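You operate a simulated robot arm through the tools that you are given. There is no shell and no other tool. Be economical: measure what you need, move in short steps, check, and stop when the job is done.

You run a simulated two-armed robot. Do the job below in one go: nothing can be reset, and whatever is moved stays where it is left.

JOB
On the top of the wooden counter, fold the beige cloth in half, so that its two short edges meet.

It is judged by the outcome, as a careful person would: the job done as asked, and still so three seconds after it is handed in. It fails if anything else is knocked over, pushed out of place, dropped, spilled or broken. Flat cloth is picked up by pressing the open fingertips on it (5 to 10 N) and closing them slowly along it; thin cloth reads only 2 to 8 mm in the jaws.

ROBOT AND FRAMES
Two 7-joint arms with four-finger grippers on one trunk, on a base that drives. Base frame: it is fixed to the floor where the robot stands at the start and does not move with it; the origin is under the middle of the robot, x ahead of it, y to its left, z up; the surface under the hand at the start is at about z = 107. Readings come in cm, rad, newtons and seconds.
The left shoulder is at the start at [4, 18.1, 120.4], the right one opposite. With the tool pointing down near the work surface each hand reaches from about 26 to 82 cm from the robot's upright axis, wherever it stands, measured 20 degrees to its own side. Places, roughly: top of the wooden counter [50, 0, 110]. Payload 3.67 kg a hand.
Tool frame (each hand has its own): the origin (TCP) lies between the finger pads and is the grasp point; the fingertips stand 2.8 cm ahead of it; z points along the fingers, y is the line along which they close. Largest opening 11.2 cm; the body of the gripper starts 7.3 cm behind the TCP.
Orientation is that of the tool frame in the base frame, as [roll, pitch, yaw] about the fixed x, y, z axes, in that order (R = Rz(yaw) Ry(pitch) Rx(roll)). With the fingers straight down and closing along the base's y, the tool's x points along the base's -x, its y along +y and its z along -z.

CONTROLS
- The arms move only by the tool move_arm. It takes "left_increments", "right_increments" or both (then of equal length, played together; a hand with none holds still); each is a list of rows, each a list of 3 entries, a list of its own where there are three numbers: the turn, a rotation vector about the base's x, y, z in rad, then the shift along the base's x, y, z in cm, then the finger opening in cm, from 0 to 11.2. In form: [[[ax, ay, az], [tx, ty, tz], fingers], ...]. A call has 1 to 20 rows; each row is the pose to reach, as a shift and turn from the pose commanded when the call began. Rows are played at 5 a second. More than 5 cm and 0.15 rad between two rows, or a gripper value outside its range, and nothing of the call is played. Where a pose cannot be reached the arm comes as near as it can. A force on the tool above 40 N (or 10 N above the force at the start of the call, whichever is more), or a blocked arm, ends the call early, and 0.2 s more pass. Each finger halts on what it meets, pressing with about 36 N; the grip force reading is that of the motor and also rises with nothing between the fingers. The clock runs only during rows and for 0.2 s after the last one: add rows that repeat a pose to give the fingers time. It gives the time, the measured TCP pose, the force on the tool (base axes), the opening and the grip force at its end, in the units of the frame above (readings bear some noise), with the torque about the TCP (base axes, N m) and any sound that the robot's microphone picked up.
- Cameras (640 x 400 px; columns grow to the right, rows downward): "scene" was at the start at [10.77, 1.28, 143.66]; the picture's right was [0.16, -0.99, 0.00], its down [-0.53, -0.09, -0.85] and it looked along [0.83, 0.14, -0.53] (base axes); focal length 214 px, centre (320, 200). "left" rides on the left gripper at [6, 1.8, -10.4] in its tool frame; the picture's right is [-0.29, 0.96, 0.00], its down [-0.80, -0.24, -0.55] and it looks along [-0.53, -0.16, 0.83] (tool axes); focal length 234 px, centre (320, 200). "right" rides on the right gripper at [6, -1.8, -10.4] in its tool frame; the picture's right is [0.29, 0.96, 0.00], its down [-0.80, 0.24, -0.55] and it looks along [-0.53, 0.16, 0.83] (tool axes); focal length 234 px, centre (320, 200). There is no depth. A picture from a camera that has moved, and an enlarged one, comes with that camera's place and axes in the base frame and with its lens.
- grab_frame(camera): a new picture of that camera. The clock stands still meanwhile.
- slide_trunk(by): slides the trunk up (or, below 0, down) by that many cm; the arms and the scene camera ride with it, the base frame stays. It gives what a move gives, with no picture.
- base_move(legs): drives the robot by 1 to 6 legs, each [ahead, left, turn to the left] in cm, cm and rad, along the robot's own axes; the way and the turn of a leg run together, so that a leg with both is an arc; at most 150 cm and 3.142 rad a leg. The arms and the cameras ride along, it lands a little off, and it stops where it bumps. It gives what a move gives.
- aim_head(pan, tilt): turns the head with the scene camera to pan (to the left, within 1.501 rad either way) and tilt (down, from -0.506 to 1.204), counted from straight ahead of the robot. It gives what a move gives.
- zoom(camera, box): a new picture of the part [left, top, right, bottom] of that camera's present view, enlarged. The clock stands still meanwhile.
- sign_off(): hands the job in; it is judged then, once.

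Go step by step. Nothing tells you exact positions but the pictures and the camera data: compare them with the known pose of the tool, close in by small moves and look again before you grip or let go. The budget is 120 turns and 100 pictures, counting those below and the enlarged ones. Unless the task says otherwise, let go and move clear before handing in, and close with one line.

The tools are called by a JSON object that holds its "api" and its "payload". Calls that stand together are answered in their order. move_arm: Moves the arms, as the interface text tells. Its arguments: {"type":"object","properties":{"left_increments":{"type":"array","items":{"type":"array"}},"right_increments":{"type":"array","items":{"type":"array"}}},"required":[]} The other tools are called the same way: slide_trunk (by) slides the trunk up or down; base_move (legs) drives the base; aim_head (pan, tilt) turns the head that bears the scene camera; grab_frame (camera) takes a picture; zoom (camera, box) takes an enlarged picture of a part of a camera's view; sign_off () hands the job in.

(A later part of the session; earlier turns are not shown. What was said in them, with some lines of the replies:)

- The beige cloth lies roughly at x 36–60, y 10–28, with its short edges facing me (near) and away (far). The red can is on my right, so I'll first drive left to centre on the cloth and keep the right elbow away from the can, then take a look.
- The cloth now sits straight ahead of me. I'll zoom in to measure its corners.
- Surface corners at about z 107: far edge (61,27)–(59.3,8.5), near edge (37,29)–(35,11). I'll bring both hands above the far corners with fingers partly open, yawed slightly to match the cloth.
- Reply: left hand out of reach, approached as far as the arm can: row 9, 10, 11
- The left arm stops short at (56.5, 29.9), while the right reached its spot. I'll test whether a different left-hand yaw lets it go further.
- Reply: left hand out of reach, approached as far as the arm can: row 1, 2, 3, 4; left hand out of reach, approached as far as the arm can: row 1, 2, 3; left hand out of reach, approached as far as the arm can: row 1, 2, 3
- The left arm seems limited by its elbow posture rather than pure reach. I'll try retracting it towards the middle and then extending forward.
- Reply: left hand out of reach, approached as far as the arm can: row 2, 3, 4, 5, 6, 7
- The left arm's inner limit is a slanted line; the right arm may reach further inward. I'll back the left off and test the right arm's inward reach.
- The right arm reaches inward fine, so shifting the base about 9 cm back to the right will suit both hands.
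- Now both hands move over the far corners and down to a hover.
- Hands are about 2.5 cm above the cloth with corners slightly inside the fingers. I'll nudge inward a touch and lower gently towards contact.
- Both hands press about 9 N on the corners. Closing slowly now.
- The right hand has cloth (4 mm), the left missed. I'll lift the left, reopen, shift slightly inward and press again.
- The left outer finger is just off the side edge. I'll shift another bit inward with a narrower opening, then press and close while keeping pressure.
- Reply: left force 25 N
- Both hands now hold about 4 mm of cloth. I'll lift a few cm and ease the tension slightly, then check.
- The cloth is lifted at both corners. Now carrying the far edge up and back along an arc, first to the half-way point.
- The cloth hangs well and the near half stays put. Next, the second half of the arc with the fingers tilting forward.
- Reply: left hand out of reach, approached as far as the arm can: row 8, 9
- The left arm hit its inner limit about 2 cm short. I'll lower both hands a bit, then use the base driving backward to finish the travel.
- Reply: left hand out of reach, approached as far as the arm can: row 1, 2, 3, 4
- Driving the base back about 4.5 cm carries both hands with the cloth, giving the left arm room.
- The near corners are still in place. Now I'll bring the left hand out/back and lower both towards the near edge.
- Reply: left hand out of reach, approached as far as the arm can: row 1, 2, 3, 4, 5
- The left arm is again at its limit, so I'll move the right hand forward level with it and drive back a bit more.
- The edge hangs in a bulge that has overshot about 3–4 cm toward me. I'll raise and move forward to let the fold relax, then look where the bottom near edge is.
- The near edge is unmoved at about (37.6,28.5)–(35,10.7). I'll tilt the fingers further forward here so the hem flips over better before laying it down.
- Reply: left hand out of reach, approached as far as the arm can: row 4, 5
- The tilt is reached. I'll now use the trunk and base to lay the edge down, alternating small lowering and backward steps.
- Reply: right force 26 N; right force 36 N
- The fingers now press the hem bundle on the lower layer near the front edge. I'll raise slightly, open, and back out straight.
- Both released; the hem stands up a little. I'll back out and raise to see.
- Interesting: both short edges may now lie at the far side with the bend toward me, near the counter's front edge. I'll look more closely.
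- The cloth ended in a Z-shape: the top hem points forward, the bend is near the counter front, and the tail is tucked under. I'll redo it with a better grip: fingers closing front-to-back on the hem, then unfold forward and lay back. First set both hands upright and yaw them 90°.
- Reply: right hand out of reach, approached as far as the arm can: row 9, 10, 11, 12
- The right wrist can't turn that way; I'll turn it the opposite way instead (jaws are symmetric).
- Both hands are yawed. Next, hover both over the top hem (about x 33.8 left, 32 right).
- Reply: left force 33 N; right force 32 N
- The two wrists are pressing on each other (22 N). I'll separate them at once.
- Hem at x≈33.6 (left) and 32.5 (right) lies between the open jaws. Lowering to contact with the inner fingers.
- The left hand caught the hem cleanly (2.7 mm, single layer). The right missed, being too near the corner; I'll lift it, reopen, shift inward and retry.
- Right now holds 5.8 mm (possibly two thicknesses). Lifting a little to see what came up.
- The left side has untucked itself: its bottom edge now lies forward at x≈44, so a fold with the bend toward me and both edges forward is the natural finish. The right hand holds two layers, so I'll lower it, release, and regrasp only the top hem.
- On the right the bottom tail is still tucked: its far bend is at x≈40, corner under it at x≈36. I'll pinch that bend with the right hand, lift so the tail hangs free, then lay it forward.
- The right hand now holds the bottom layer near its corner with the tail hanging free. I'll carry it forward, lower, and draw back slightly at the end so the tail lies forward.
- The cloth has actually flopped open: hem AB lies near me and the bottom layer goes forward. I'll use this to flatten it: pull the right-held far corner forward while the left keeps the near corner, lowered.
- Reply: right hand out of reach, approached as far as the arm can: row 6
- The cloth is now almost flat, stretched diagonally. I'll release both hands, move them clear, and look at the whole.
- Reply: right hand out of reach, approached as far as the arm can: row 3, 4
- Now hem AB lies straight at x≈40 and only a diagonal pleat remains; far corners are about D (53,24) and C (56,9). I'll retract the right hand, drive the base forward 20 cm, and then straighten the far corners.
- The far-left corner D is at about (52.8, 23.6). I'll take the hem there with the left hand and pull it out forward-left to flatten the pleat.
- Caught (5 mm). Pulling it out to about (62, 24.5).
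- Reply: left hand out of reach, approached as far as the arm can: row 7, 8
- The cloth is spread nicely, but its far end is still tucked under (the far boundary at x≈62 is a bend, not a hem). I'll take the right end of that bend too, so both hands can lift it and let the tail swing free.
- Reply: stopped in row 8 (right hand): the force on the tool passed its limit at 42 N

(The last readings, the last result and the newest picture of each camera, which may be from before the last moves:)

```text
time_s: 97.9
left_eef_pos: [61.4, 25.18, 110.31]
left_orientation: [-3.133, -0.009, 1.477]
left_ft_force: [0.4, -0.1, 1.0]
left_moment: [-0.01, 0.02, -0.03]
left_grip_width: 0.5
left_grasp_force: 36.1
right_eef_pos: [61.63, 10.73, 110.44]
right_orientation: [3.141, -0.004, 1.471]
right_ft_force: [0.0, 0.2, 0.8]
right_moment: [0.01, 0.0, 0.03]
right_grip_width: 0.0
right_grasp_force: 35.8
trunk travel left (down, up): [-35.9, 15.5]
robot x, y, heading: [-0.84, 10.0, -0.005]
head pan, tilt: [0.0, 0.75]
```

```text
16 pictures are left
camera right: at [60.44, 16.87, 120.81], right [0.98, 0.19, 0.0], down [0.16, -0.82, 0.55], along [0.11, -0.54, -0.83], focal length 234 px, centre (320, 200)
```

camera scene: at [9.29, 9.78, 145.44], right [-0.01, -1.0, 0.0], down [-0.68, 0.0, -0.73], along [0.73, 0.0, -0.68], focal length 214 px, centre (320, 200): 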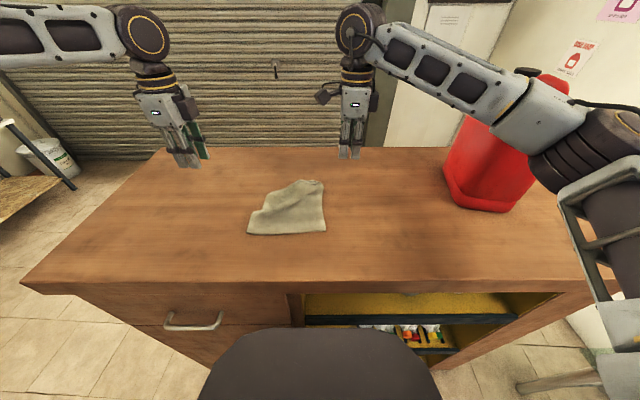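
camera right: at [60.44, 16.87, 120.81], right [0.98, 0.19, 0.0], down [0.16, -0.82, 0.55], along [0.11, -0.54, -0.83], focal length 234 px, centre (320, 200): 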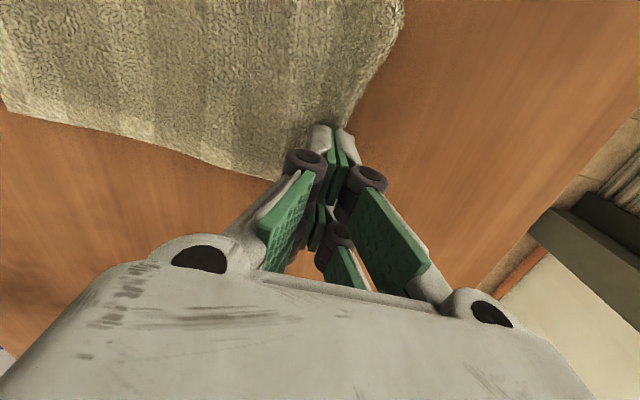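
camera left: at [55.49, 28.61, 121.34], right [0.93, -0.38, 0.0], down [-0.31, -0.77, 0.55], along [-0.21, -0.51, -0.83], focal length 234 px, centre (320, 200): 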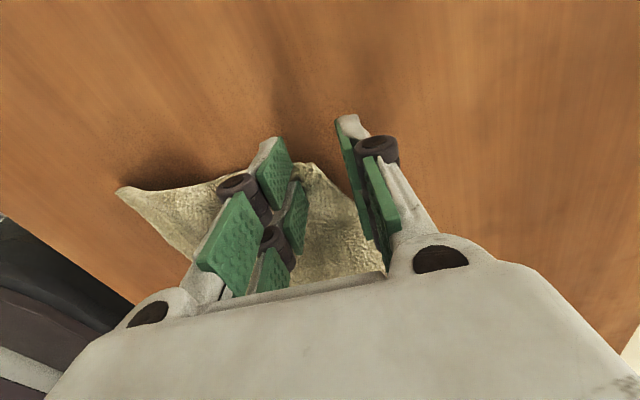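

{"api": "move_arm", "payload": {"right_increments": [[[0, 0, 0], [0, 0, 1.2], 1], [[0, 0, 0], [0, 0, 2.5], 2.5], [[0, 0, 0], [-1.3, 0.2, 2.5], 3.2], [[0, 0, 0], [-1.3, 0.2, 1.2], 3.2], [[0, 0, 0], [-1.3, 0.2, 0.3], 3.2], [[0, 0, 0], [-1.3, 0.2, 0], 3.2], [[0, 0, 0], [-1.3, 0.2, -0.2], 2.8], [[0, 0, 0], [-1.3, 0.2, -0.25], 2.4], [[0, 0, 0], [-1.3, 0.2, -0.25], 2], [[0, 0, 0], [-1.3, 0.2, -0.25], 1.6], [[0, 0, 0], [-1.3, 0.2, -0.25], 1.2], [[0, 0, 0], [-1.3, 0.2, -0.25], 0.8], [[0, 0, 0], [-1.3, 0.2, -0.25], 0.4], [[0, 0, 0], [-1.3, 0.2, -0.25], 0], [[0, 0, 0], [-1.3, 0.2, -0.25], 0]]}}

```text
time_s: 101.1
left_eef_pos: [61.35, 25.21, 110.32]
left_orientation: [-3.131, -0.009, 1.479]
left_ft_force: [0.3, -0.1, 0.6]
left_moment: [-0.01, -0.01, -0.02]
left_grip_width: 0.5
left_grasp_force: 35.9
right_eef_pos: [60.15, 11.07, 110.16]
right_orientation: [3.138, -0.002, 1.471]
right_ft_force: [-1.3, 0.3, 6.5]
right_moment: [0.14, 0.12, 0.06]
right_grip_width: 0.79
right_grasp_force: 35.9
trunk travel left (down, up): [-35.9, 15.5]
robot x, y, heading: [-0.81, 10.15, -0.008]
head pan, tilt: [0.0, 0.75]
```

Both hands hold the bend now. Lifting 10 cm to let the tail hang.

{"api": "move_arm", "payload": {"left_increments": [[[0, 0, 0], [0, 0, 2], 0], [[0, 0, 0], [-0.5, 0, 4], 0], [[0, 0, 0], [-1, 0, 6], 0], [[0, 0, 0], [-1.5, 0, 8], 0], [[0, 0, 0], [-2, 0, 10], 0], [[0, 0, 0], [-2, 0, 11], 0], [[0, 0, 0], [-2, 0, 11], 0]], "right_increments": [[[0, 0, 0], [0, 0, 2], 0], [[0, 0, 0], [-0.5, 0, 4], 0], [[0, 0, 0], [-0.8, 0, 6], 0], [[0, 0, 0], [-0.8, 0, 8], 0], [[0, 0, 0], [-0.8, 0, 10], 0], [[0, 0, 0], [-0.8, 0, 11], 0], [[0, 0, 0], [-0.8, 0, 11], 0]]}}

{"api": "grab_frame", "payload": {"camera": "right"}}

{"api": "zoom", "payload": {"camera": "scene", "box": [220, 120, 380, 220]}}

```text
time_s: 102.7
left_eef_pos: [59.37, 25.26, 121.27]
left_orientation: [-3.132, -0.01, 1.477]
left_ft_force: [-0.1, -0.2, 0.3]
left_moment: [-0.02, 0.0, -0.02]
left_grip_width: 0.5
left_grasp_force: 36.1
right_eef_pos: [59.49, 10.87, 121.23]
right_orientation: [3.139, -0.003, 1.471]
right_ft_force: [0.9, 0.9, -0.4]
right_moment: [-0.02, 0.01, 0.03]
right_grip_width: 0.64
right_grasp_force: 36.0
trunk travel left (down, up): [-35.9, 15.5]
robot x, y, heading: [-0.79, 9.89, -0.005]
head pan, tilt: [0.0, 0.75]
```

```text
15 pictures are left
camera right: at [58.29, 17.05, 131.58], right [0.98, 0.19, 0.0], down [0.16, -0.82, 0.55], along [0.11, -0.54, -0.83], focal length 234 px, centre (320, 200)
```

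right: 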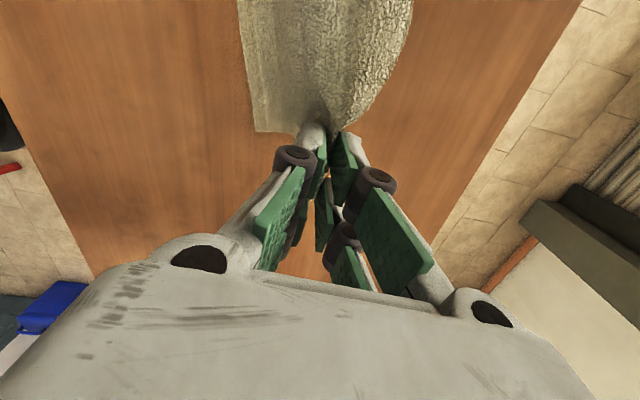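

```text
4.00 times, centred on (300, 170) of scene
camera zoom: at [9.4, 9.79, 145.42], right [-0.01, -1.0, 0.0], down [-0.68, 0.0, -0.73], along [0.73, 0.0, -0.68], focal length 858 px, centre (400, 320)
```

zoom: 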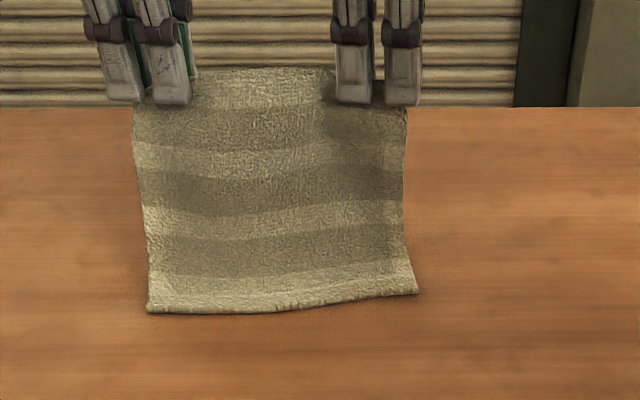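

Nice: the hands hold a tent with both short edges hanging, front part about 14 cm and rear about 10 cm. I'll lay it as a fold with the bend far from me: swing back, then forward and down, so the rear half lies underneath toward me.

{"api": "move_arm", "payload": {"left_increments": [[[0, 0, 0], [-2, 0, 0.3], 0], [[0, 0, 0], [-4.5, 0, 0.3], 0], [[0, 0, 0], [-6.5, 0, 0], 0], [[0, 0, 0], [-6.5, 0, -0.5], 0], [[0, 0, 0], [-5.5, 0, -1.2], 0], [[0, 0, 0], [-4, 0, -2], 0], [[0, 0, 0], [-2, 0, -3.5], 0], [[0, 0, 0], [-0.5, 0, -5.3], 0], [[0, 0, 0], [1, 0, -7.5], 0], [[0, 0, 0], [1.6, 0, -9.5], 0], [[0, 0, 0], [1.9, 0, -10.6], 0], [[0, 0, 0], [1.9, 0, -10.6], 0]], "right_increments": [[[0, 0, 0], [-2, 0, 0.3], 0], [[0, 0, 0], [-4.5, 0, 0.3], 0], [[0, 0, 0], [-6.5, 0, 0], 0], [[0, 0, 0], [-6.5, 0, -0.5], 0], [[0, 0, 0], [-5.5, 0, -1.2], 0], [[0, 0, 0], [-4, 0, -2], 0], [[0, 0, 0], [-2, 0, -3.5], 0], [[0, 0, 0], [-0.5, 0, -5.3], 0], [[0, 0, 0], [1, 0, -7.5], 0], [[0, 0, 0], [1.6, 0, -9.5], 0], [[0, 0, 0], [1.9, 0, -10.6], 0], [[0, 0, 0], [1.9, 0, -10.6], 0]]}}

{"api": "zoom", "payload": {"camera": "scene", "box": [220, 130, 380, 230]}}

```text
time_s: 105.3
left_eef_pos: [61.35, 25.05, 110.89]
left_orientation: [-3.132, -0.009, 1.48]
left_ft_force: [0.7, -0.7, -0.2]
left_moment: [-0.01, 0.01, -0.05]
left_grip_width: 0.52
left_grasp_force: 36.3
right_eef_pos: [61.43, 11.0, 110.42]
right_orientation: [3.14, -0.006, 1.469]
right_ft_force: [-2.0, -0.4, 8.4]
right_moment: [0.1, 0.1, 0.06]
right_grip_width: 0.62
right_grasp_force: 35.8
trunk travel left (down, up): [-35.9, 15.5]
robot x, y, heading: [-0.78, 10.09, -0.005]
head pan, tilt: [0.0, 0.75]
```

```text
4.00 times, centred on (300, 180) of scene
camera zoom: at [9.3, 9.77, 145.44], right [-0.01, -1.0, 0.0], down [-0.68, 0.0, -0.73], along [0.73, 0.0, -0.68], focal length 858 px, centre (400, 280)
```

zoom: 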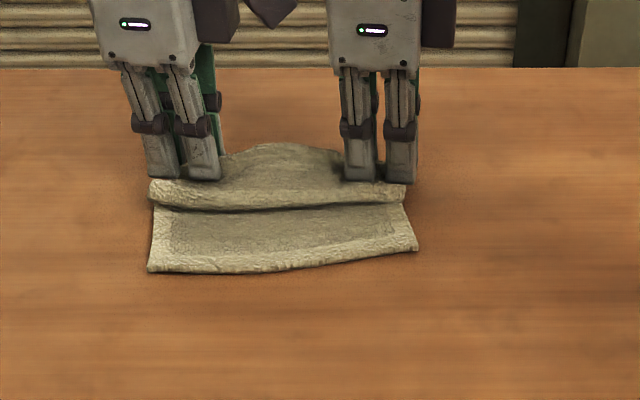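

Both layers lie down with AB free in front at (51,26)–(53.4,8.6); the upper layer has a pleat. I'll release the bend and regrip hem AB to set it exactly over the lower edge.

{"api": "move_arm", "payload": {"left_increments": [[[0, 0, 0], [0, 0, 0], 1.2], [[0, 0, 0], [0, 0, 0.2], 2.6], [[0, 0, 0], [0, 0, 3], 3], [[0, 0, 0], [-1, 0.2, 6], 3], [[0, 0, 0.05], [-5, 0.2, 6], 3], [[0, 0, 0.1], [-9, 0.2, 5], 3], [[0, 0, 0.15], [-9.8, 0.2, 3], 3], [[0, 0, 0.15], [-9.8, 0.2, 0.8], 3], [[0, 0, 0.15], [-9.8, 0.2, 0.2], 3], [[0, 0, 0.15], [-9.8, 0.2, 0.2], 3]], "right_increments": [[[0, 0, 0], [0, 0, 0], 1.2], [[0, 0, 0], [0, 0, 0.6], 2.6], [[0, 0, 0], [0, -0.3, 3.5], 3], [[0, 0, 0], [-1, -0.3, 6.5], 3], [[0, 0, 0.05], [-5, -0.3, 6.5], 3], [[0, 0, 0.1], [-7.5, -0.3, 5.5], 3], [[0, 0, 0.15], [-8.1, -0.3, 3.5], 3], [[0, 0, 0.15], [-8.1, -0.3, 1.3], 3], [[0, 0, 0.15], [-8.1, -0.3, 0.6], 3], [[0, 0, 0.15], [-8.1, -0.3, 0.6], 3]]}}

{"api": "zoom", "payload": {"camera": "scene", "box": [220, 130, 380, 230]}}

```text
time_s: 107.5
left_eef_pos: [51.69, 25.48, 110.95]
left_orientation: [-3.133, -0.008, 1.629]
left_ft_force: [-0.4, 0.6, 0.7]
left_moment: [-0.01, 0.0, 0.02]
left_grip_width: 3.01
left_grasp_force: 0.0
right_eef_pos: [53.51, 10.65, 111.12]
right_orientation: [3.141, -0.004, 1.619]
right_ft_force: [1.0, 0.0, -0.2]
right_moment: [0.0, -0.02, 0.0]
right_grip_width: 2.99
right_grasp_force: 0.1
trunk travel left (down, up): [-35.9, 15.5]
robot x, y, heading: [-0.94, 10.04, -0.006]
head pan, tilt: [0.0, 0.75]
```

```text
4.00 times, centred on (300, 180) of scene
camera zoom: at [9.43, 9.78, 145.43], right [-0.01, -1.0, 0.0], down [-0.68, 0.0, -0.73], along [0.73, 0.0, -0.68], focal length 858 px, centre (400, 280)
```

zoom: 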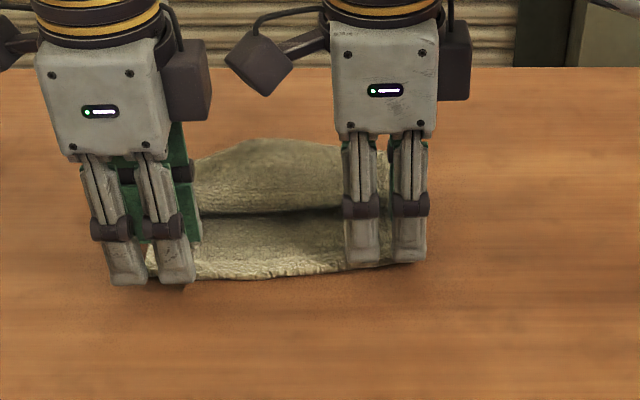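

The jaws are slightly too far in; I'll shift 0.6 cm toward me, press and close.

{"api": "move_arm", "payload": {"left_increments": [[[0, 0, 0], [-0.6, -0.3, 0], 3], [[0, 0, 0], [-0.6, -0.3, -0.6], 3], [[0, 0, 0], [-0.6, -0.3, -0.85], 3], [[0, 0, 0], [-0.6, -0.3, -0.9], 2.6], [[0, 0, 0], [-0.6, -0.3, -0.9], 2.2], [[0, 0, 0], [-0.6, -0.3, -0.95], 1.8], [[0, 0, 0], [-0.6, -0.3, -0.95], 1.4], [[0, 0, 0], [-0.6, -0.3, -1.0], 1.0], [[0, 0, 0], [-0.6, -0.3, -1.0], 0.6], [[0, 0, 0], [-0.6, -0.3, -1.0], 0.3], [[0, 0, 0], [-0.6, -0.3, -1.0], 0], [[0, 0, 0], [-0.6, -0.3, -1.0], 0]], "right_increments": [[[0, 0, 0], [-0.6, 0, 0], 3], [[0, 0, 0], [-0.6, 0, -0.7], 3], [[0, 0, 0], [-0.6, 0, -1.0], 3], [[0, 0, 0], [-0.6, 0, -1.1], 2.6], [[0, 0, 0], [-0.6, 0, -1.1], 2.2], [[0, 0, 0], [-0.6, 0, -1.15], 1.8], [[0, 0, 0], [-0.6, 0, -1.15], 1.4], [[0, 0, 0], [-0.6, 0, -1.2], 1.0], [[0, 0, 0], [-0.6, 0, -1.2], 0.6], [[0, 0, 0], [-0.6, 0, -1.2], 0.3], [[0, 0, 0], [-0.6, 0, -1.2], 0], [[0, 0, 0], [-0.6, 0, -1.2], 0]]}}

```text
time_s: 110.1
left_eef_pos: [50.87, 24.99, 109.92]
left_orientation: [-3.135, -0.007, 1.629]
left_ft_force: [1.8, -1.8, 13.0]
left_moment: [-0.26, -0.1, 0.0]
left_grip_width: 0.3
left_grasp_force: 36.2
right_eef_pos: [52.52, 10.57, 110.06]
right_orientation: [3.135, -0.002, 1.621]
right_ft_force: [-0.6, 1.2, 1.2]
right_moment: [0.06, -0.05, -0.03]
right_grip_width: 0.39
right_grasp_force: 35.9
trunk travel left (down, up): [-35.9, 15.5]
robot x, y, heading: [-0.79, 10.01, -0.008]
head pan, tilt: [0.0, 0.75]
```

Both hold the hem (3–4 mm). Lifting it up and slightly forward to expose the lower edge.

{"api": "move_arm", "payload": {"left_increments": [[[0, 0, 0], [0, 0, 2], 0], [[0, 0, 0], [0.5, 0, 4], 0], [[0, 0, 0], [1, 0, 6.5], 0], [[0, 0, 0], [2, 0, 9], 0], [[0, 0, 0], [3, 0, 11], 0], [[0, 0, 0], [4, 0, 12], 0], [[0, 0, 0], [4, 0, 12], 0]], "right_increments": [[[0, 0, 0], [0, 0, 2], 0], [[0, 0, 0], [0.5, 0, 4], 0], [[0, 0, 0], [1, 0, 6.5], 0], [[0, 0, 0], [2, 0, 9], 0], [[0, 0, 0], [3, 0, 11], 0], [[0, 0, 0], [4, 0, 12], 0], [[0, 0, 0], [4, 0, 12], 0]]}}

{"api": "zoom", "payload": {"camera": "scene", "box": [220, 120, 380, 220]}}

```text
time_s: 111.7
left_eef_pos: [54.87, 24.89, 121.94]
left_orientation: [-3.133, -0.009, 1.628]
left_ft_force: [-0.3, 0.3, 0.4]
left_moment: [0.0, 0.01, -0.02]
left_grip_width: 0.32
left_grasp_force: 36.2
right_eef_pos: [56.85, 10.6, 122.02]
right_orientation: [3.14, -0.005, 1.62]
right_ft_force: [-0.7, 1.1, 0.3]
right_moment: [-0.01, -0.01, -0.02]
right_grip_width: 0.38
right_grasp_force: 36.1
trunk travel left (down, up): [-35.9, 15.5]
robot x, y, heading: [-0.79, 9.98, -0.005]
head pan, tilt: [0.0, 0.75]
```

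```text
4.00 times, centred on (300, 170) of scene
camera zoom: at [9.36, 9.76, 145.43], right [-0.01, -1.0, 0.0], down [-0.68, 0.0, -0.73], along [0.73, 0.0, -0.68], focal length 858 px, centre (400, 320)
```

zoom: 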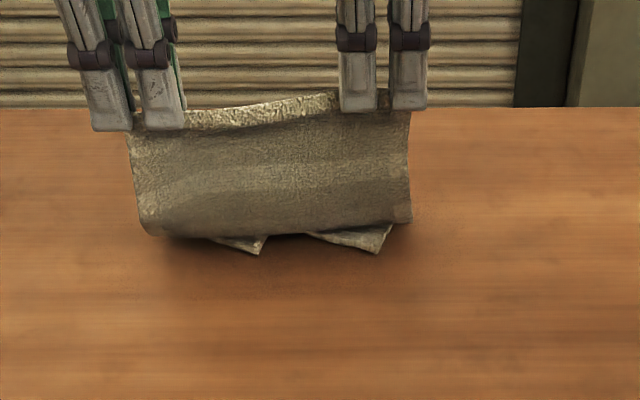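

Rather than fight the rumples, I'll raise the hem until the whole cloth hangs free; it will straighten itself, and then I can lay it down cleanly in an S-motion.

{"api": "slide_trunk", "payload": {"by": 13.5}}

{"api": "move_arm", "payload": {"left_increments": [[[0, 0, 0], [-1.5, 0.1, 0], 0], [[0, 0, 0], [-3, 0.1, 0], 0], [[0, 0, 0], [-4.5, 0.1, 0], 0], [[0, 0, 0], [-6, 0.1, 0], 0], [[0, 0, 0], [-7.5, 0.1, 0], 0], [[0, 0, 0], [-8.4, 0.1, 0], 0], [[0, 0, 0], [-8.4, 0.1, 0], 0], [[0, 0, 0], [-8.4, 0.1, 0], 0], [[0, 0, 0], [-8.4, 0.1, 0], 0]], "right_increments": [[[0, 0, 0], [-1.5, -0.1, 0], 0], [[0, 0, 0], [-3.2, -0.1, 0], 0], [[0, 0, 0], [-5, -0.1, 0], 0], [[0, 0, 0], [-7, -0.1, 0], 0], [[0, 0, 0], [-9, -0.1, 0], 0], [[0, 0, 0], [-10.4, -0.1, 0], 0], [[0, 0, 0], [-10.4, -0.1, 0], 0], [[0, 0, 0], [-10.4, -0.1, 0], 0], [[0, 0, 0], [-10.4, -0.1, 0], 0]]}}

{"api": "grab_frame", "payload": {"camera": "scene"}}

```text
time_s: 113.3
left_eef_pos: [54.84, 25.02, 135.53]
left_orientation: [-3.131, -0.009, 1.628]
left_ft_force: [0.1, -1.0, -0.8]
left_moment: [-0.01, 0.0, -0.02]
left_grip_width: 0.3
left_grasp_force: 35.7
right_eef_pos: [56.92, 10.69, 135.55]
right_orientation: [3.14, -0.004, 1.619]
right_ft_force: [-0.7, 0.1, -0.8]
right_moment: [0.02, -0.01, -0.03]
right_grip_width: 0.37
right_grasp_force: 36.1
trunk travel left (down, up): [-49.4, 2.0]
robot x, y, heading: [-0.64, 9.92, -0.007]
head pan, tilt: [0.0, 0.75]
```

```text
time_s: 115.3
left_eef_pos: [46.6, 25.11, 135.34]
left_orientation: [-3.132, -0.009, 1.629]
left_ft_force: [0.1, -0.2, -0.2]
left_moment: [0.01, -0.02, -0.02]
left_grip_width: 0.3
left_grasp_force: 36.1
right_eef_pos: [46.51, 10.57, 135.61]
right_orientation: [3.14, -0.002, 1.616]
right_ft_force: [-0.1, 0.5, -0.3]
right_moment: [0.03, -0.02, -0.06]
right_grip_width: 0.37
right_grasp_force: 35.9
trunk travel left (down, up): [-49.4, 2.0]
robot x, y, heading: [-0.71, 10.04, -0.008]
head pan, tilt: [0.0, 0.75]
```

```text
10 pictures are left
camera scene: at [9.38, 9.78, 159.03], right [-0.01, -1.0, 0.0], down [-0.68, 0.0, -0.73], along [0.73, 0.0, -0.68], focal length 214 px, centre (320, 200)
```

scene: 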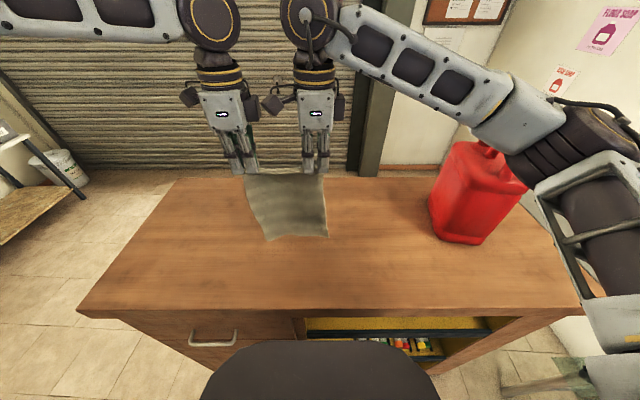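

The cloth hangs clean and straight with its lower edge just above the counter at x≈46.5. Now I lay the lower half forward: alternating small trunk drops and forward moves.

{"api": "slide_trunk", "payload": {"by": -2}}

{"api": "move_arm", "payload": {"left_increments": [[[0, 0, 0], [1, 0, 0], 0], [[0, 0, 0], [2.2, 0, 0], 0], [[0, 0, 0], [2.2, 0, 0], 0]], "right_increments": [[[0, 0, 0], [1, 0, 0], 0], [[0, 0, 0], [2.2, 0, 0], 0], [[0, 0, 0], [2.2, 0, 0], 0]]}}

{"api": "slide_trunk", "payload": {"by": -2}}

{"api": "move_arm", "payload": {"left_increments": [[[0, 0, 0], [1, 0, 0], 0], [[0, 0, 0], [2.3, 0, 0], 0], [[0, 0, 0], [2.3, 0, 0], 0]], "right_increments": [[[0, 0, 0], [1, 0, 0], 0], [[0, 0, 0], [2.3, 0, 0], 0], [[0, 0, 0], [2.3, 0, 0], 0]]}}

{"api": "slide_trunk", "payload": {"by": -2.5}}

{"api": "grab_frame", "payload": {"camera": "scene"}}

```text
time_s: 116.0
left_eef_pos: [46.61, 25.04, 133.41]
left_orientation: [-3.131, -0.01, 1.629]
left_ft_force: [0.0, -0.8, 0.6]
left_moment: [0.02, 0.0, -0.01]
left_grip_width: 0.28
left_grasp_force: 35.7
right_eef_pos: [46.61, 10.58, 133.57]
right_orientation: [3.139, -0.003, 1.619]
right_ft_force: [0.4, 1.3, 0.3]
right_moment: [-0.02, 0.02, -0.01]
right_grip_width: 0.38
right_grasp_force: 36.2
trunk travel left (down, up): [-47.4, 4.0]
robot x, y, heading: [-0.64, 10.25, -0.008]
head pan, tilt: [0.0, 0.75]
```

```text
time_s: 116.8
left_eef_pos: [48.69, 25.15, 133.51]
left_orientation: [-3.132, -0.008, 1.628]
left_ft_force: [-0.6, -0.5, 0.0]
left_moment: [0.03, 0.01, -0.03]
left_grip_width: 0.31
left_grasp_force: 36.0
right_eef_pos: [48.64, 10.66, 133.51]
right_orientation: [3.139, -0.004, 1.62]
right_ft_force: [0.6, 1.0, -0.8]
right_moment: [-0.01, 0.0, -0.09]
right_grip_width: 0.41
right_grasp_force: 35.8
trunk travel left (down, up): [-47.4, 4.0]
robot x, y, heading: [-0.88, 10.25, -0.004]
head pan, tilt: [0.0, 0.75]
```

```text
time_s: 117.5
left_eef_pos: [48.75, 25.09, 131.44]
left_orientation: [-3.133, -0.009, 1.628]
left_ft_force: [0.3, -0.4, -0.1]
left_moment: [0.0, -0.02, -0.03]
left_grip_width: 0.29
left_grasp_force: 36.3
right_eef_pos: [48.69, 10.64, 131.47]
right_orientation: [3.14, -0.003, 1.619]
right_ft_force: [0.1, 0.4, -0.6]
right_moment: [-0.01, 0.02, -0.01]
right_grip_width: 0.37
right_grasp_force: 36.1
trunk travel left (down, up): [-45.4, 6.0]
robot x, y, heading: [-0.61, 10.16, -0.007]
head pan, tilt: [0.0, 0.75]
```

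```text
time_s: 118.3
left_eef_pos: [50.87, 24.97, 131.56]
left_orientation: [-3.133, -0.01, 1.63]
left_ft_force: [-0.5, -0.8, 0.0]
left_moment: [-0.05, 0.0, -0.02]
left_grip_width: 0.33
left_grasp_force: 36.3
right_eef_pos: [50.97, 10.65, 131.61]
right_orientation: [3.137, -0.004, 1.62]
right_ft_force: [1.1, 0.8, 0.5]
right_moment: [0.0, -0.04, -0.04]
right_grip_width: 0.38
right_grasp_force: 36.3
trunk travel left (down, up): [-45.4, 6.0]
robot x, y, heading: [-0.76, 9.89, -0.008]
head pan, tilt: [0.0, 0.75]
```

```text
time_s: 119.0
left_eef_pos: [50.86, 25.01, 128.78]
left_orientation: [-3.134, -0.008, 1.627]
left_ft_force: [-0.1, 0.3, 0.4]
left_moment: [0.0, 0.02, -0.04]
left_grip_width: 0.31
left_grasp_force: 36.3
right_eef_pos: [51.03, 10.56, 129.04]
right_orientation: [3.14, -0.002, 1.62]
right_ft_force: [0.7, 0.5, -0.2]
right_moment: [0.0, -0.02, -0.02]
right_grip_width: 0.39
right_grasp_force: 36.3
trunk travel left (down, up): [-42.9, 8.5]
robot x, y, heading: [-1.15, 10.07, -0.007]
head pan, tilt: [0.0, 0.75]
```

```text
9 pictures are left
camera scene: at [9.38, 9.79, 152.49], right [-0.01, -1.0, 0.0], down [-0.68, 0.0, -0.73], along [0.73, 0.0, -0.68], focal length 214 px, centre (320, 200)
```

scene: 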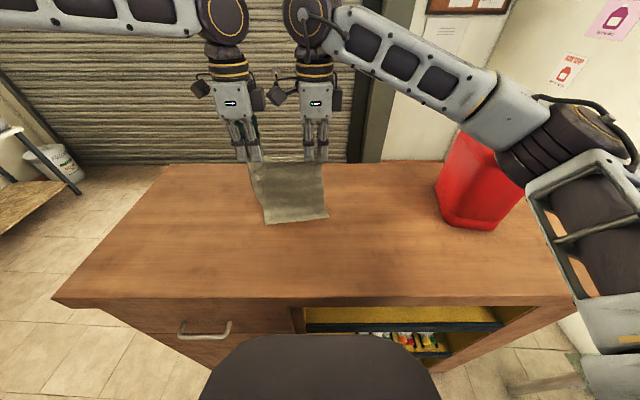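

The edge lies toward me at about x 48.6 (left) and 50.8 (right). Continuing the lay-out to half length.

{"api": "move_arm", "payload": {"left_increments": [[[0, 0, 0], [1.5, 0, 0], 0], [[0, 0, 0], [3, 0, 0], 0], [[0, 0, 0], [3, 0, 0], 0]], "right_increments": [[[0, 0, 0], [1.7, 0, 0], 0], [[0, 0, 0], [3.5, 0, 0], 0], [[0, 0, 0], [3.5, 0, 0], 0]]}}

{"api": "slide_trunk", "payload": {"by": -2.5}}

{"api": "move_arm", "payload": {"left_increments": [[[0, 0, 0], [1.5, 0, 0], 0], [[0, 0, 0], [3, 0, 0], 0], [[0, 0, 0], [3, 0, 0], 0]], "right_increments": [[[0, 0, 0], [1.7, 0, 0], 0], [[0, 0, 0], [3.7, 0, 0], 0], [[0, 0, 0], [3.7, 0, 0], 0]]}}

{"api": "slide_trunk", "payload": {"by": -2.5}}

{"api": "move_arm", "payload": {"left_increments": [[[0, 0, 0], [1.5, 0, 0], 0], [[0, 0, 0], [3, 0, -0.5], 0], [[0, 0, 0], [3, 0, -1], 0]], "right_increments": [[[0, 0, 0], [1.7, 0, 0], 0], [[0, 0, 0], [3.6, 0, -0.5], 0], [[0, 0, 0], [3.6, 0, -1], 0]]}}

{"api": "zoom", "payload": {"camera": "scene", "box": [210, 120, 370, 220]}}

```text
time_s: 119.8
left_eef_pos: [53.85, 25.03, 129.12]
left_orientation: [-3.132, -0.01, 1.631]
left_ft_force: [1.0, 0.0, -0.5]
left_moment: [-0.03, 0.0, -0.02]
left_grip_width: 0.31
left_grasp_force: 35.8
right_eef_pos: [54.6, 10.71, 129.14]
right_orientation: [3.138, -0.004, 1.62]
right_ft_force: [-0.4, 0.8, -0.5]
right_moment: [0.03, -0.01, -0.02]
right_grip_width: 0.38
right_grasp_force: 36.0
trunk travel left (down, up): [-42.9, 8.5]
robot x, y, heading: [-0.78, 10.02, -0.009]
head pan, tilt: [0.0, 0.75]
```

```text
time_s: 120.5
left_eef_pos: [53.95, 25.15, 126.49]
left_orientation: [-3.134, -0.009, 1.628]
left_ft_force: [-0.9, -0.1, -0.6]
left_moment: [-0.01, 0.02, -0.01]
left_grip_width: 0.33
left_grasp_force: 36.5
right_eef_pos: [54.57, 10.62, 126.55]
right_orientation: [3.139, -0.004, 1.619]
right_ft_force: [0.7, 0.5, 0.7]
right_moment: [0.0, 0.0, -0.04]
right_grip_width: 0.37
right_grasp_force: 36.1
trunk travel left (down, up): [-40.4, 11.0]
robot x, y, heading: [-0.89, 10.02, -0.006]
head pan, tilt: [0.0, 0.75]
```

```text
time_s: 121.3
left_eef_pos: [56.86, 25.07, 126.68]
left_orientation: [-3.133, -0.01, 1.628]
left_ft_force: [0.3, -0.2, -0.4]
left_moment: [0.01, -0.04, -0.02]
left_grip_width: 0.33
left_grasp_force: 36.0
right_eef_pos: [58.14, 10.58, 126.55]
right_orientation: [3.137, -0.005, 1.619]
right_ft_force: [0.5, -1.0, -0.6]
right_moment: [0.0, -0.01, 0.0]
right_grip_width: 0.39
right_grasp_force: 36.1
trunk travel left (down, up): [-40.4, 11.0]
robot x, y, heading: [-0.88, 9.69, -0.009]
head pan, tilt: [0.0, 0.75]
```

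```text
time_s: 122.0
left_eef_pos: [56.92, 25.14, 124.13]
left_orientation: [-3.132, -0.008, 1.63]
left_ft_force: [-0.1, -0.5, 0.6]
left_moment: [-0.04, 0.01, -0.01]
left_grip_width: 0.26
left_grasp_force: 35.5
right_eef_pos: [58.32, 10.63, 123.95]
right_orientation: [3.139, -0.003, 1.621]
right_ft_force: [0.0, 0.1, -0.4]
right_moment: [-0.01, 0.0, -0.03]
right_grip_width: 0.36
right_grasp_force: 36.1
trunk travel left (down, up): [-37.9, 13.5]
robot x, y, heading: [-0.99, 9.95, -0.007]
head pan, tilt: [0.0, 0.75]
```

```text
time_s: 122.8
left_eef_pos: [59.8, 25.03, 123.18]
left_orientation: [-3.134, -0.01, 1.629]
left_ft_force: [0.0, -0.5, 0.2]
left_moment: [-0.03, -0.01, 0.0]
left_grip_width: 0.3
left_grasp_force: 36.1
right_eef_pos: [61.83, 10.66, 123.07]
right_orientation: [3.138, -0.005, 1.618]
right_ft_force: [-0.7, 0.7, 0.4]
right_moment: [0.03, 0.0, -0.01]
right_grip_width: 0.39
right_grasp_force: 35.6
trunk travel left (down, up): [-37.9, 13.5]
robot x, y, heading: [-0.68, 9.84, -0.006]
head pan, tilt: [0.0, 0.75]
```

```text
4.00 times, centred on (290, 170) of scene
camera zoom: at [9.26, 9.73, 147.45], right [-0.01, -1.0, 0.0], down [-0.68, 0.0, -0.73], along [0.73, 0.0, -0.68], focal length 858 px, centre (440, 320)
```

zoom: 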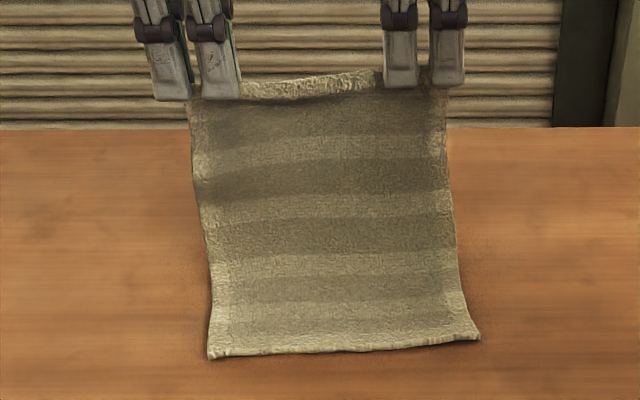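

The lower half is laid, its edge from (48.8,25.2) to (50.4,6.9). Now bringing hem AB back along an arc onto that edge.

{"api": "move_arm", "payload": {"left_increments": [[[0, 0, 0], [0, 0, -0.6], 0], [[0, 0, 0], [-0.8, 0, -1.1], 0], [[0, 0, 0], [-1.6, 0, -1.6], 0], [[0, 0, 0], [-2.5, -0.1, -2.1], 0], [[0, 0, 0], [-3.5, -0.1, -2.7], 0], [[0, 0, 0], [-4.5, -0.2, -3.4], 0], [[0, 0, 0], [-5.5, -0.2, -4.2], 0], [[0, 0, 0], [-6.5, -0.3, -5.1], 0], [[0, 0, 0], [-7.4, -0.3, -6.2], 0], [[0, 0, 0], [-8.2, -0.4, -7.4], 0], [[0, 0, 0], [-8.9, -0.4, -8.6], 0], [[0, 0, 0], [-9.4, -0.5, -9.8], 0], [[0, 0, 0], [-9.8, -0.5, -10.8], 0], [[0, 0, 0], [-10, -0.5, -11.4], 0], [[0, 0, 0], [-10, -0.5, -11.4], 0]], "right_increments": [[[0, 0, 0], [0, 0, -0.6], 0], [[0, 0, 0], [-0.8, -0.1, -1.1], 0], [[0, 0, 0], [-1.7, -0.2, -1.6], 0], [[0, 0, 0], [-2.6, -0.4, -2.1], 0], [[0, 0, 0], [-3.6, -0.6, -2.7], 0], [[0, 0, 0], [-4.7, -0.8, -3.4], 0], [[0, 0, 0], [-5.8, -1, -4.2], 0], [[0, 0, 0], [-6.9, -1.2, -5.1], 0], [[0, 0, 0], [-7.9, -1.3, -6.2], 0], [[0, 0, 0], [-8.7, -1.4, -7.4], 0], [[0, 0, 0], [-9.5, -1.5, -8.6], 0], [[0, 0, 0], [-10, -1.6, -9.8], 0], [[0, 0, 0], [-10.4, -1.6, -10.8], 0], [[0, 0, 0], [-10.6, -1.6, -11.4], 0], [[0, 0, 0], [-10.6, -1.6, -11.4], 0]]}}

{"api": "zoom", "payload": {"camera": "scene", "box": [210, 130, 370, 230]}}

```text
time_s: 126.0
left_eef_pos: [49.9, 24.64, 111.54]
left_orientation: [-3.133, -0.006, 1.63]
left_ft_force: [2.7, -17.8, 0.1]
left_moment: [-0.49, -0.07, 0.06]
left_grip_width: 0.31
left_grasp_force: 35.9
right_eef_pos: [51.37, 9.1, 111.53]
right_orientation: [3.139, -0.006, 1.621]
right_ft_force: [-1.4, 17.8, -0.9]
right_moment: [0.44, 0.09, 0.01]
right_grip_width: 0.38
right_grasp_force: 35.8
trunk travel left (down, up): [-37.9, 13.5]
robot x, y, heading: [-1.03, 10.24, -0.006]
head pan, tilt: [0.0, 0.75]
```

```text
4.00 times, centred on (290, 180) of scene
camera zoom: at [9.4, 9.77, 147.44], right [-0.01, -1.0, 0.0], down [-0.68, 0.0, -0.73], along [0.73, 0.0, -0.68], focal length 858 px, centre (440, 280)
```

zoom: 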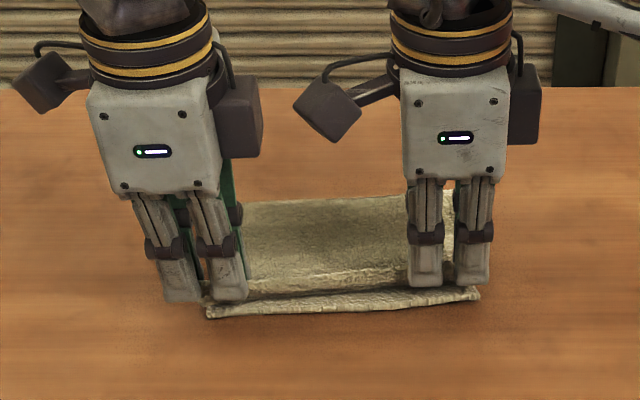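

The hem is right above the lower edge. I'll ease the sideways tension, move back slightly, open a little and push the hem flat toward me, then lift away.

{"api": "move_arm", "payload": {"left_increments": [[[0, 0, 0], [-0.3, -0.3, -0.3], 0], [[0, 0, 0], [-0.7, -0.3, -0.6], 0], [[0, 0, 0], [-0.7, -0.3, -0.6], 0.6], [[0, 0, 0], [-0.7, -0.3, -0.6], 1.2], [[0, 0, 0], [-1.2, -0.3, -0.5], 1.4], [[0, 0, 0], [-1.8, -0.3, -0.4], 1.4], [[0, 0, 0], [-2.4, -0.3, -0.2], 1.4], [[0, 0, 0], [-3.2, -0.3, 0.4], 1.4], [[0, 0, 0], [-3.8, -0.3, 2], 1.4], [[0, 0, 0], [-4.5, -0.3, 5], 1.4], [[0, 0, 0], [-5, 2, 9], 1.4]], "right_increments": [[[0, 0, 0], [-0.3, 0.4, -0.3], 0], [[0, 0, 0], [-0.7, 0.4, -0.6], 0], [[0, 0, 0], [-0.7, 0.4, -0.6], 0.6], [[0, 0, 0], [-0.7, 0.4, -0.6], 1.2], [[0, 0, 0], [-1.2, 0.4, -0.5], 1.4], [[0, 0, 0], [-1.8, 0.4, -0.4], 1.4], [[0, 0, 0], [-2.4, 0.4, -0.2], 1.4], [[0, 0, 0], [-3.2, 0.4, 0.4], 1.4], [[0, 0, 0], [-3.8, 0.4, 2], 1.4], [[0, 0, 0], [-4.5, 0.4, 5], 1.4], [[0, 0, 0], [-5, -2, 9], 1.4]]}}

{"api": "move_arm", "payload": {"left_increments": [[[0, 0, 0], [0, 4, 1], 1.4], [[0, 0, 0], [0, 8, 2], 1.4], [[0, 0, 0], [0, 12, 2], 1.4], [[0, 0, 0], [0, 15, 2], 1.4], [[0, 0, 0], [0, 15, 2], 1.4]], "right_increments": [[[0, 0, 0], [0, -3, 1], 1.4], [[0, 0, 0], [0, -5, 2], 1.4], [[0, 0, 0], [0, -7, 2], 1.4], [[0, 0, 0], [0, -9, 2], 1.4], [[0, 0, 0], [0, -9, 2], 1.4]]}}

{"api": "zoom", "payload": {"camera": "scene", "box": [226, 150, 354, 230]}}

```text
time_s: 128.4
left_eef_pos: [44.51, 26.48, 120.86]
left_orientation: [-3.134, -0.008, 1.629]
left_ft_force: [-1.4, 0.3, -0.1]
left_moment: [-0.03, -0.02, 0.05]
left_grip_width: 1.4
left_grasp_force: 0.0
right_eef_pos: [45.9, 7.11, 120.88]
right_orientation: [3.137, -0.005, 1.62]
right_ft_force: [-0.6, -0.3, 0.1]
right_moment: [0.0, -0.04, 0.0]
right_grip_width: 1.41
right_grasp_force: 0.1
trunk travel left (down, up): [-37.9, 13.5]
robot x, y, heading: [-0.61, 9.79, -0.009]
head pan, tilt: [0.0, 0.75]
```

```text
time_s: 129.6
left_eef_pos: [45.01, 41.54, 122.48]
left_orientation: [-3.134, -0.008, 1.627]
left_ft_force: [-0.2, -0.4, 0.4]
left_moment: [-0.03, -0.01, 0.03]
left_grip_width: 1.39
left_grasp_force: 0.0
right_eef_pos: [46.47, -2.02, 122.55]
right_orientation: [3.14, -0.003, 1.62]
right_ft_force: [0.2, 0.4, 0.4]
right_moment: [-0.01, -0.02, 0.02]
right_grip_width: 1.39
right_grasp_force: 0.0
trunk travel left (down, up): [-37.9, 13.5]
robot x, y, heading: [-0.7, 9.99, -0.008]
head pan, tilt: [0.0, 0.75]
```

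```text
5.00 times, centred on (290, 190) of scene
camera zoom: at [9.39, 9.77, 147.44], right [-0.01, -1.0, 0.0], down [-0.68, 0.0, -0.73], along [0.73, 0.0, -0.68], focal length 1072 px, centre (470, 250)
```

zoom: 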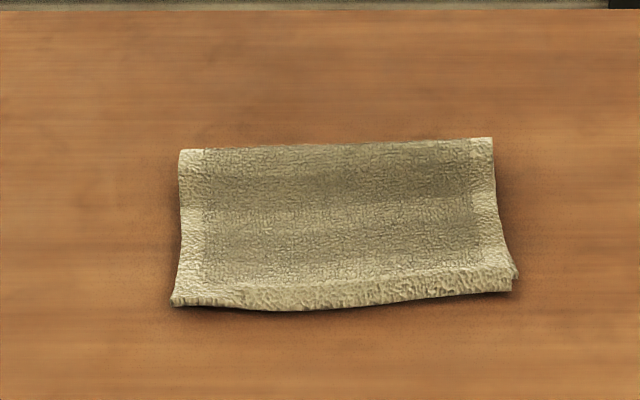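

The cloth now lies folded in half with the bend far from me. I'll check the meeting edges from a side camera.

{"api": "zoom", "payload": {"camera": "left", "box": [0, 0, 400, 250]}}

{"api": "zoom", "payload": {"camera": "scene", "box": [250, 195, 346, 225]}}

```text
1.60 times, centred on (200, 125) of left
camera zoom: at [46.56, 47.54, 132.97], right [0.97, -0.23, -0.01], down [-0.19, -0.81, 0.55], along [-0.14, -0.53, -0.84], focal length 375 px, centre (512, 320)
```

zoom: 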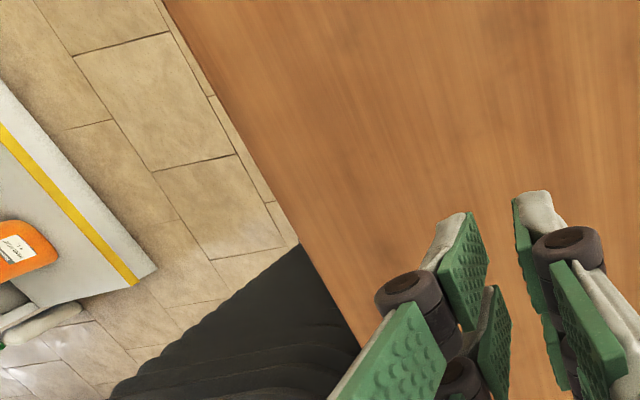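

```text
6.67 times, centred on (298, 210) of scene
camera zoom: at [9.39, 9.77, 147.44], right [-0.01, -1.0, 0.0], down [-0.68, 0.0, -0.73], along [0.73, 0.0, -0.68], focal length 1430 px, centre (467, 133)
```

zoom: 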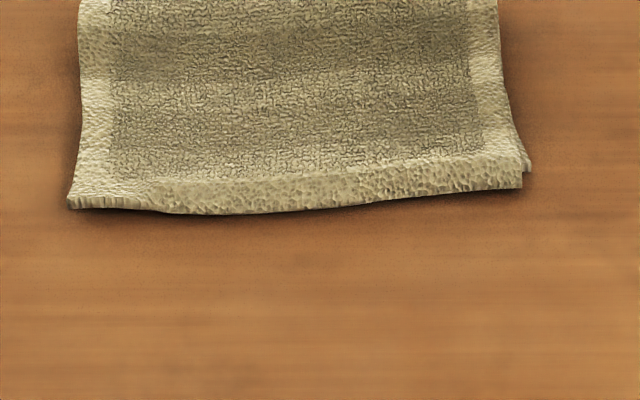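

The cloth lies flat on the counter, folded in half, with its two short edges together within about a centimetre on the side nearest me. Both hands are open and clear, and nothing else was disturbed, so I'm handing it in.

{"api": "sign_off", "payload": {}}

```text
The job is handed in.
```

The beige cloth is folded in half on the counter. Its two short edges meet to within about 1 cm by my estimate from the front camera; I could not confirm it from the side.
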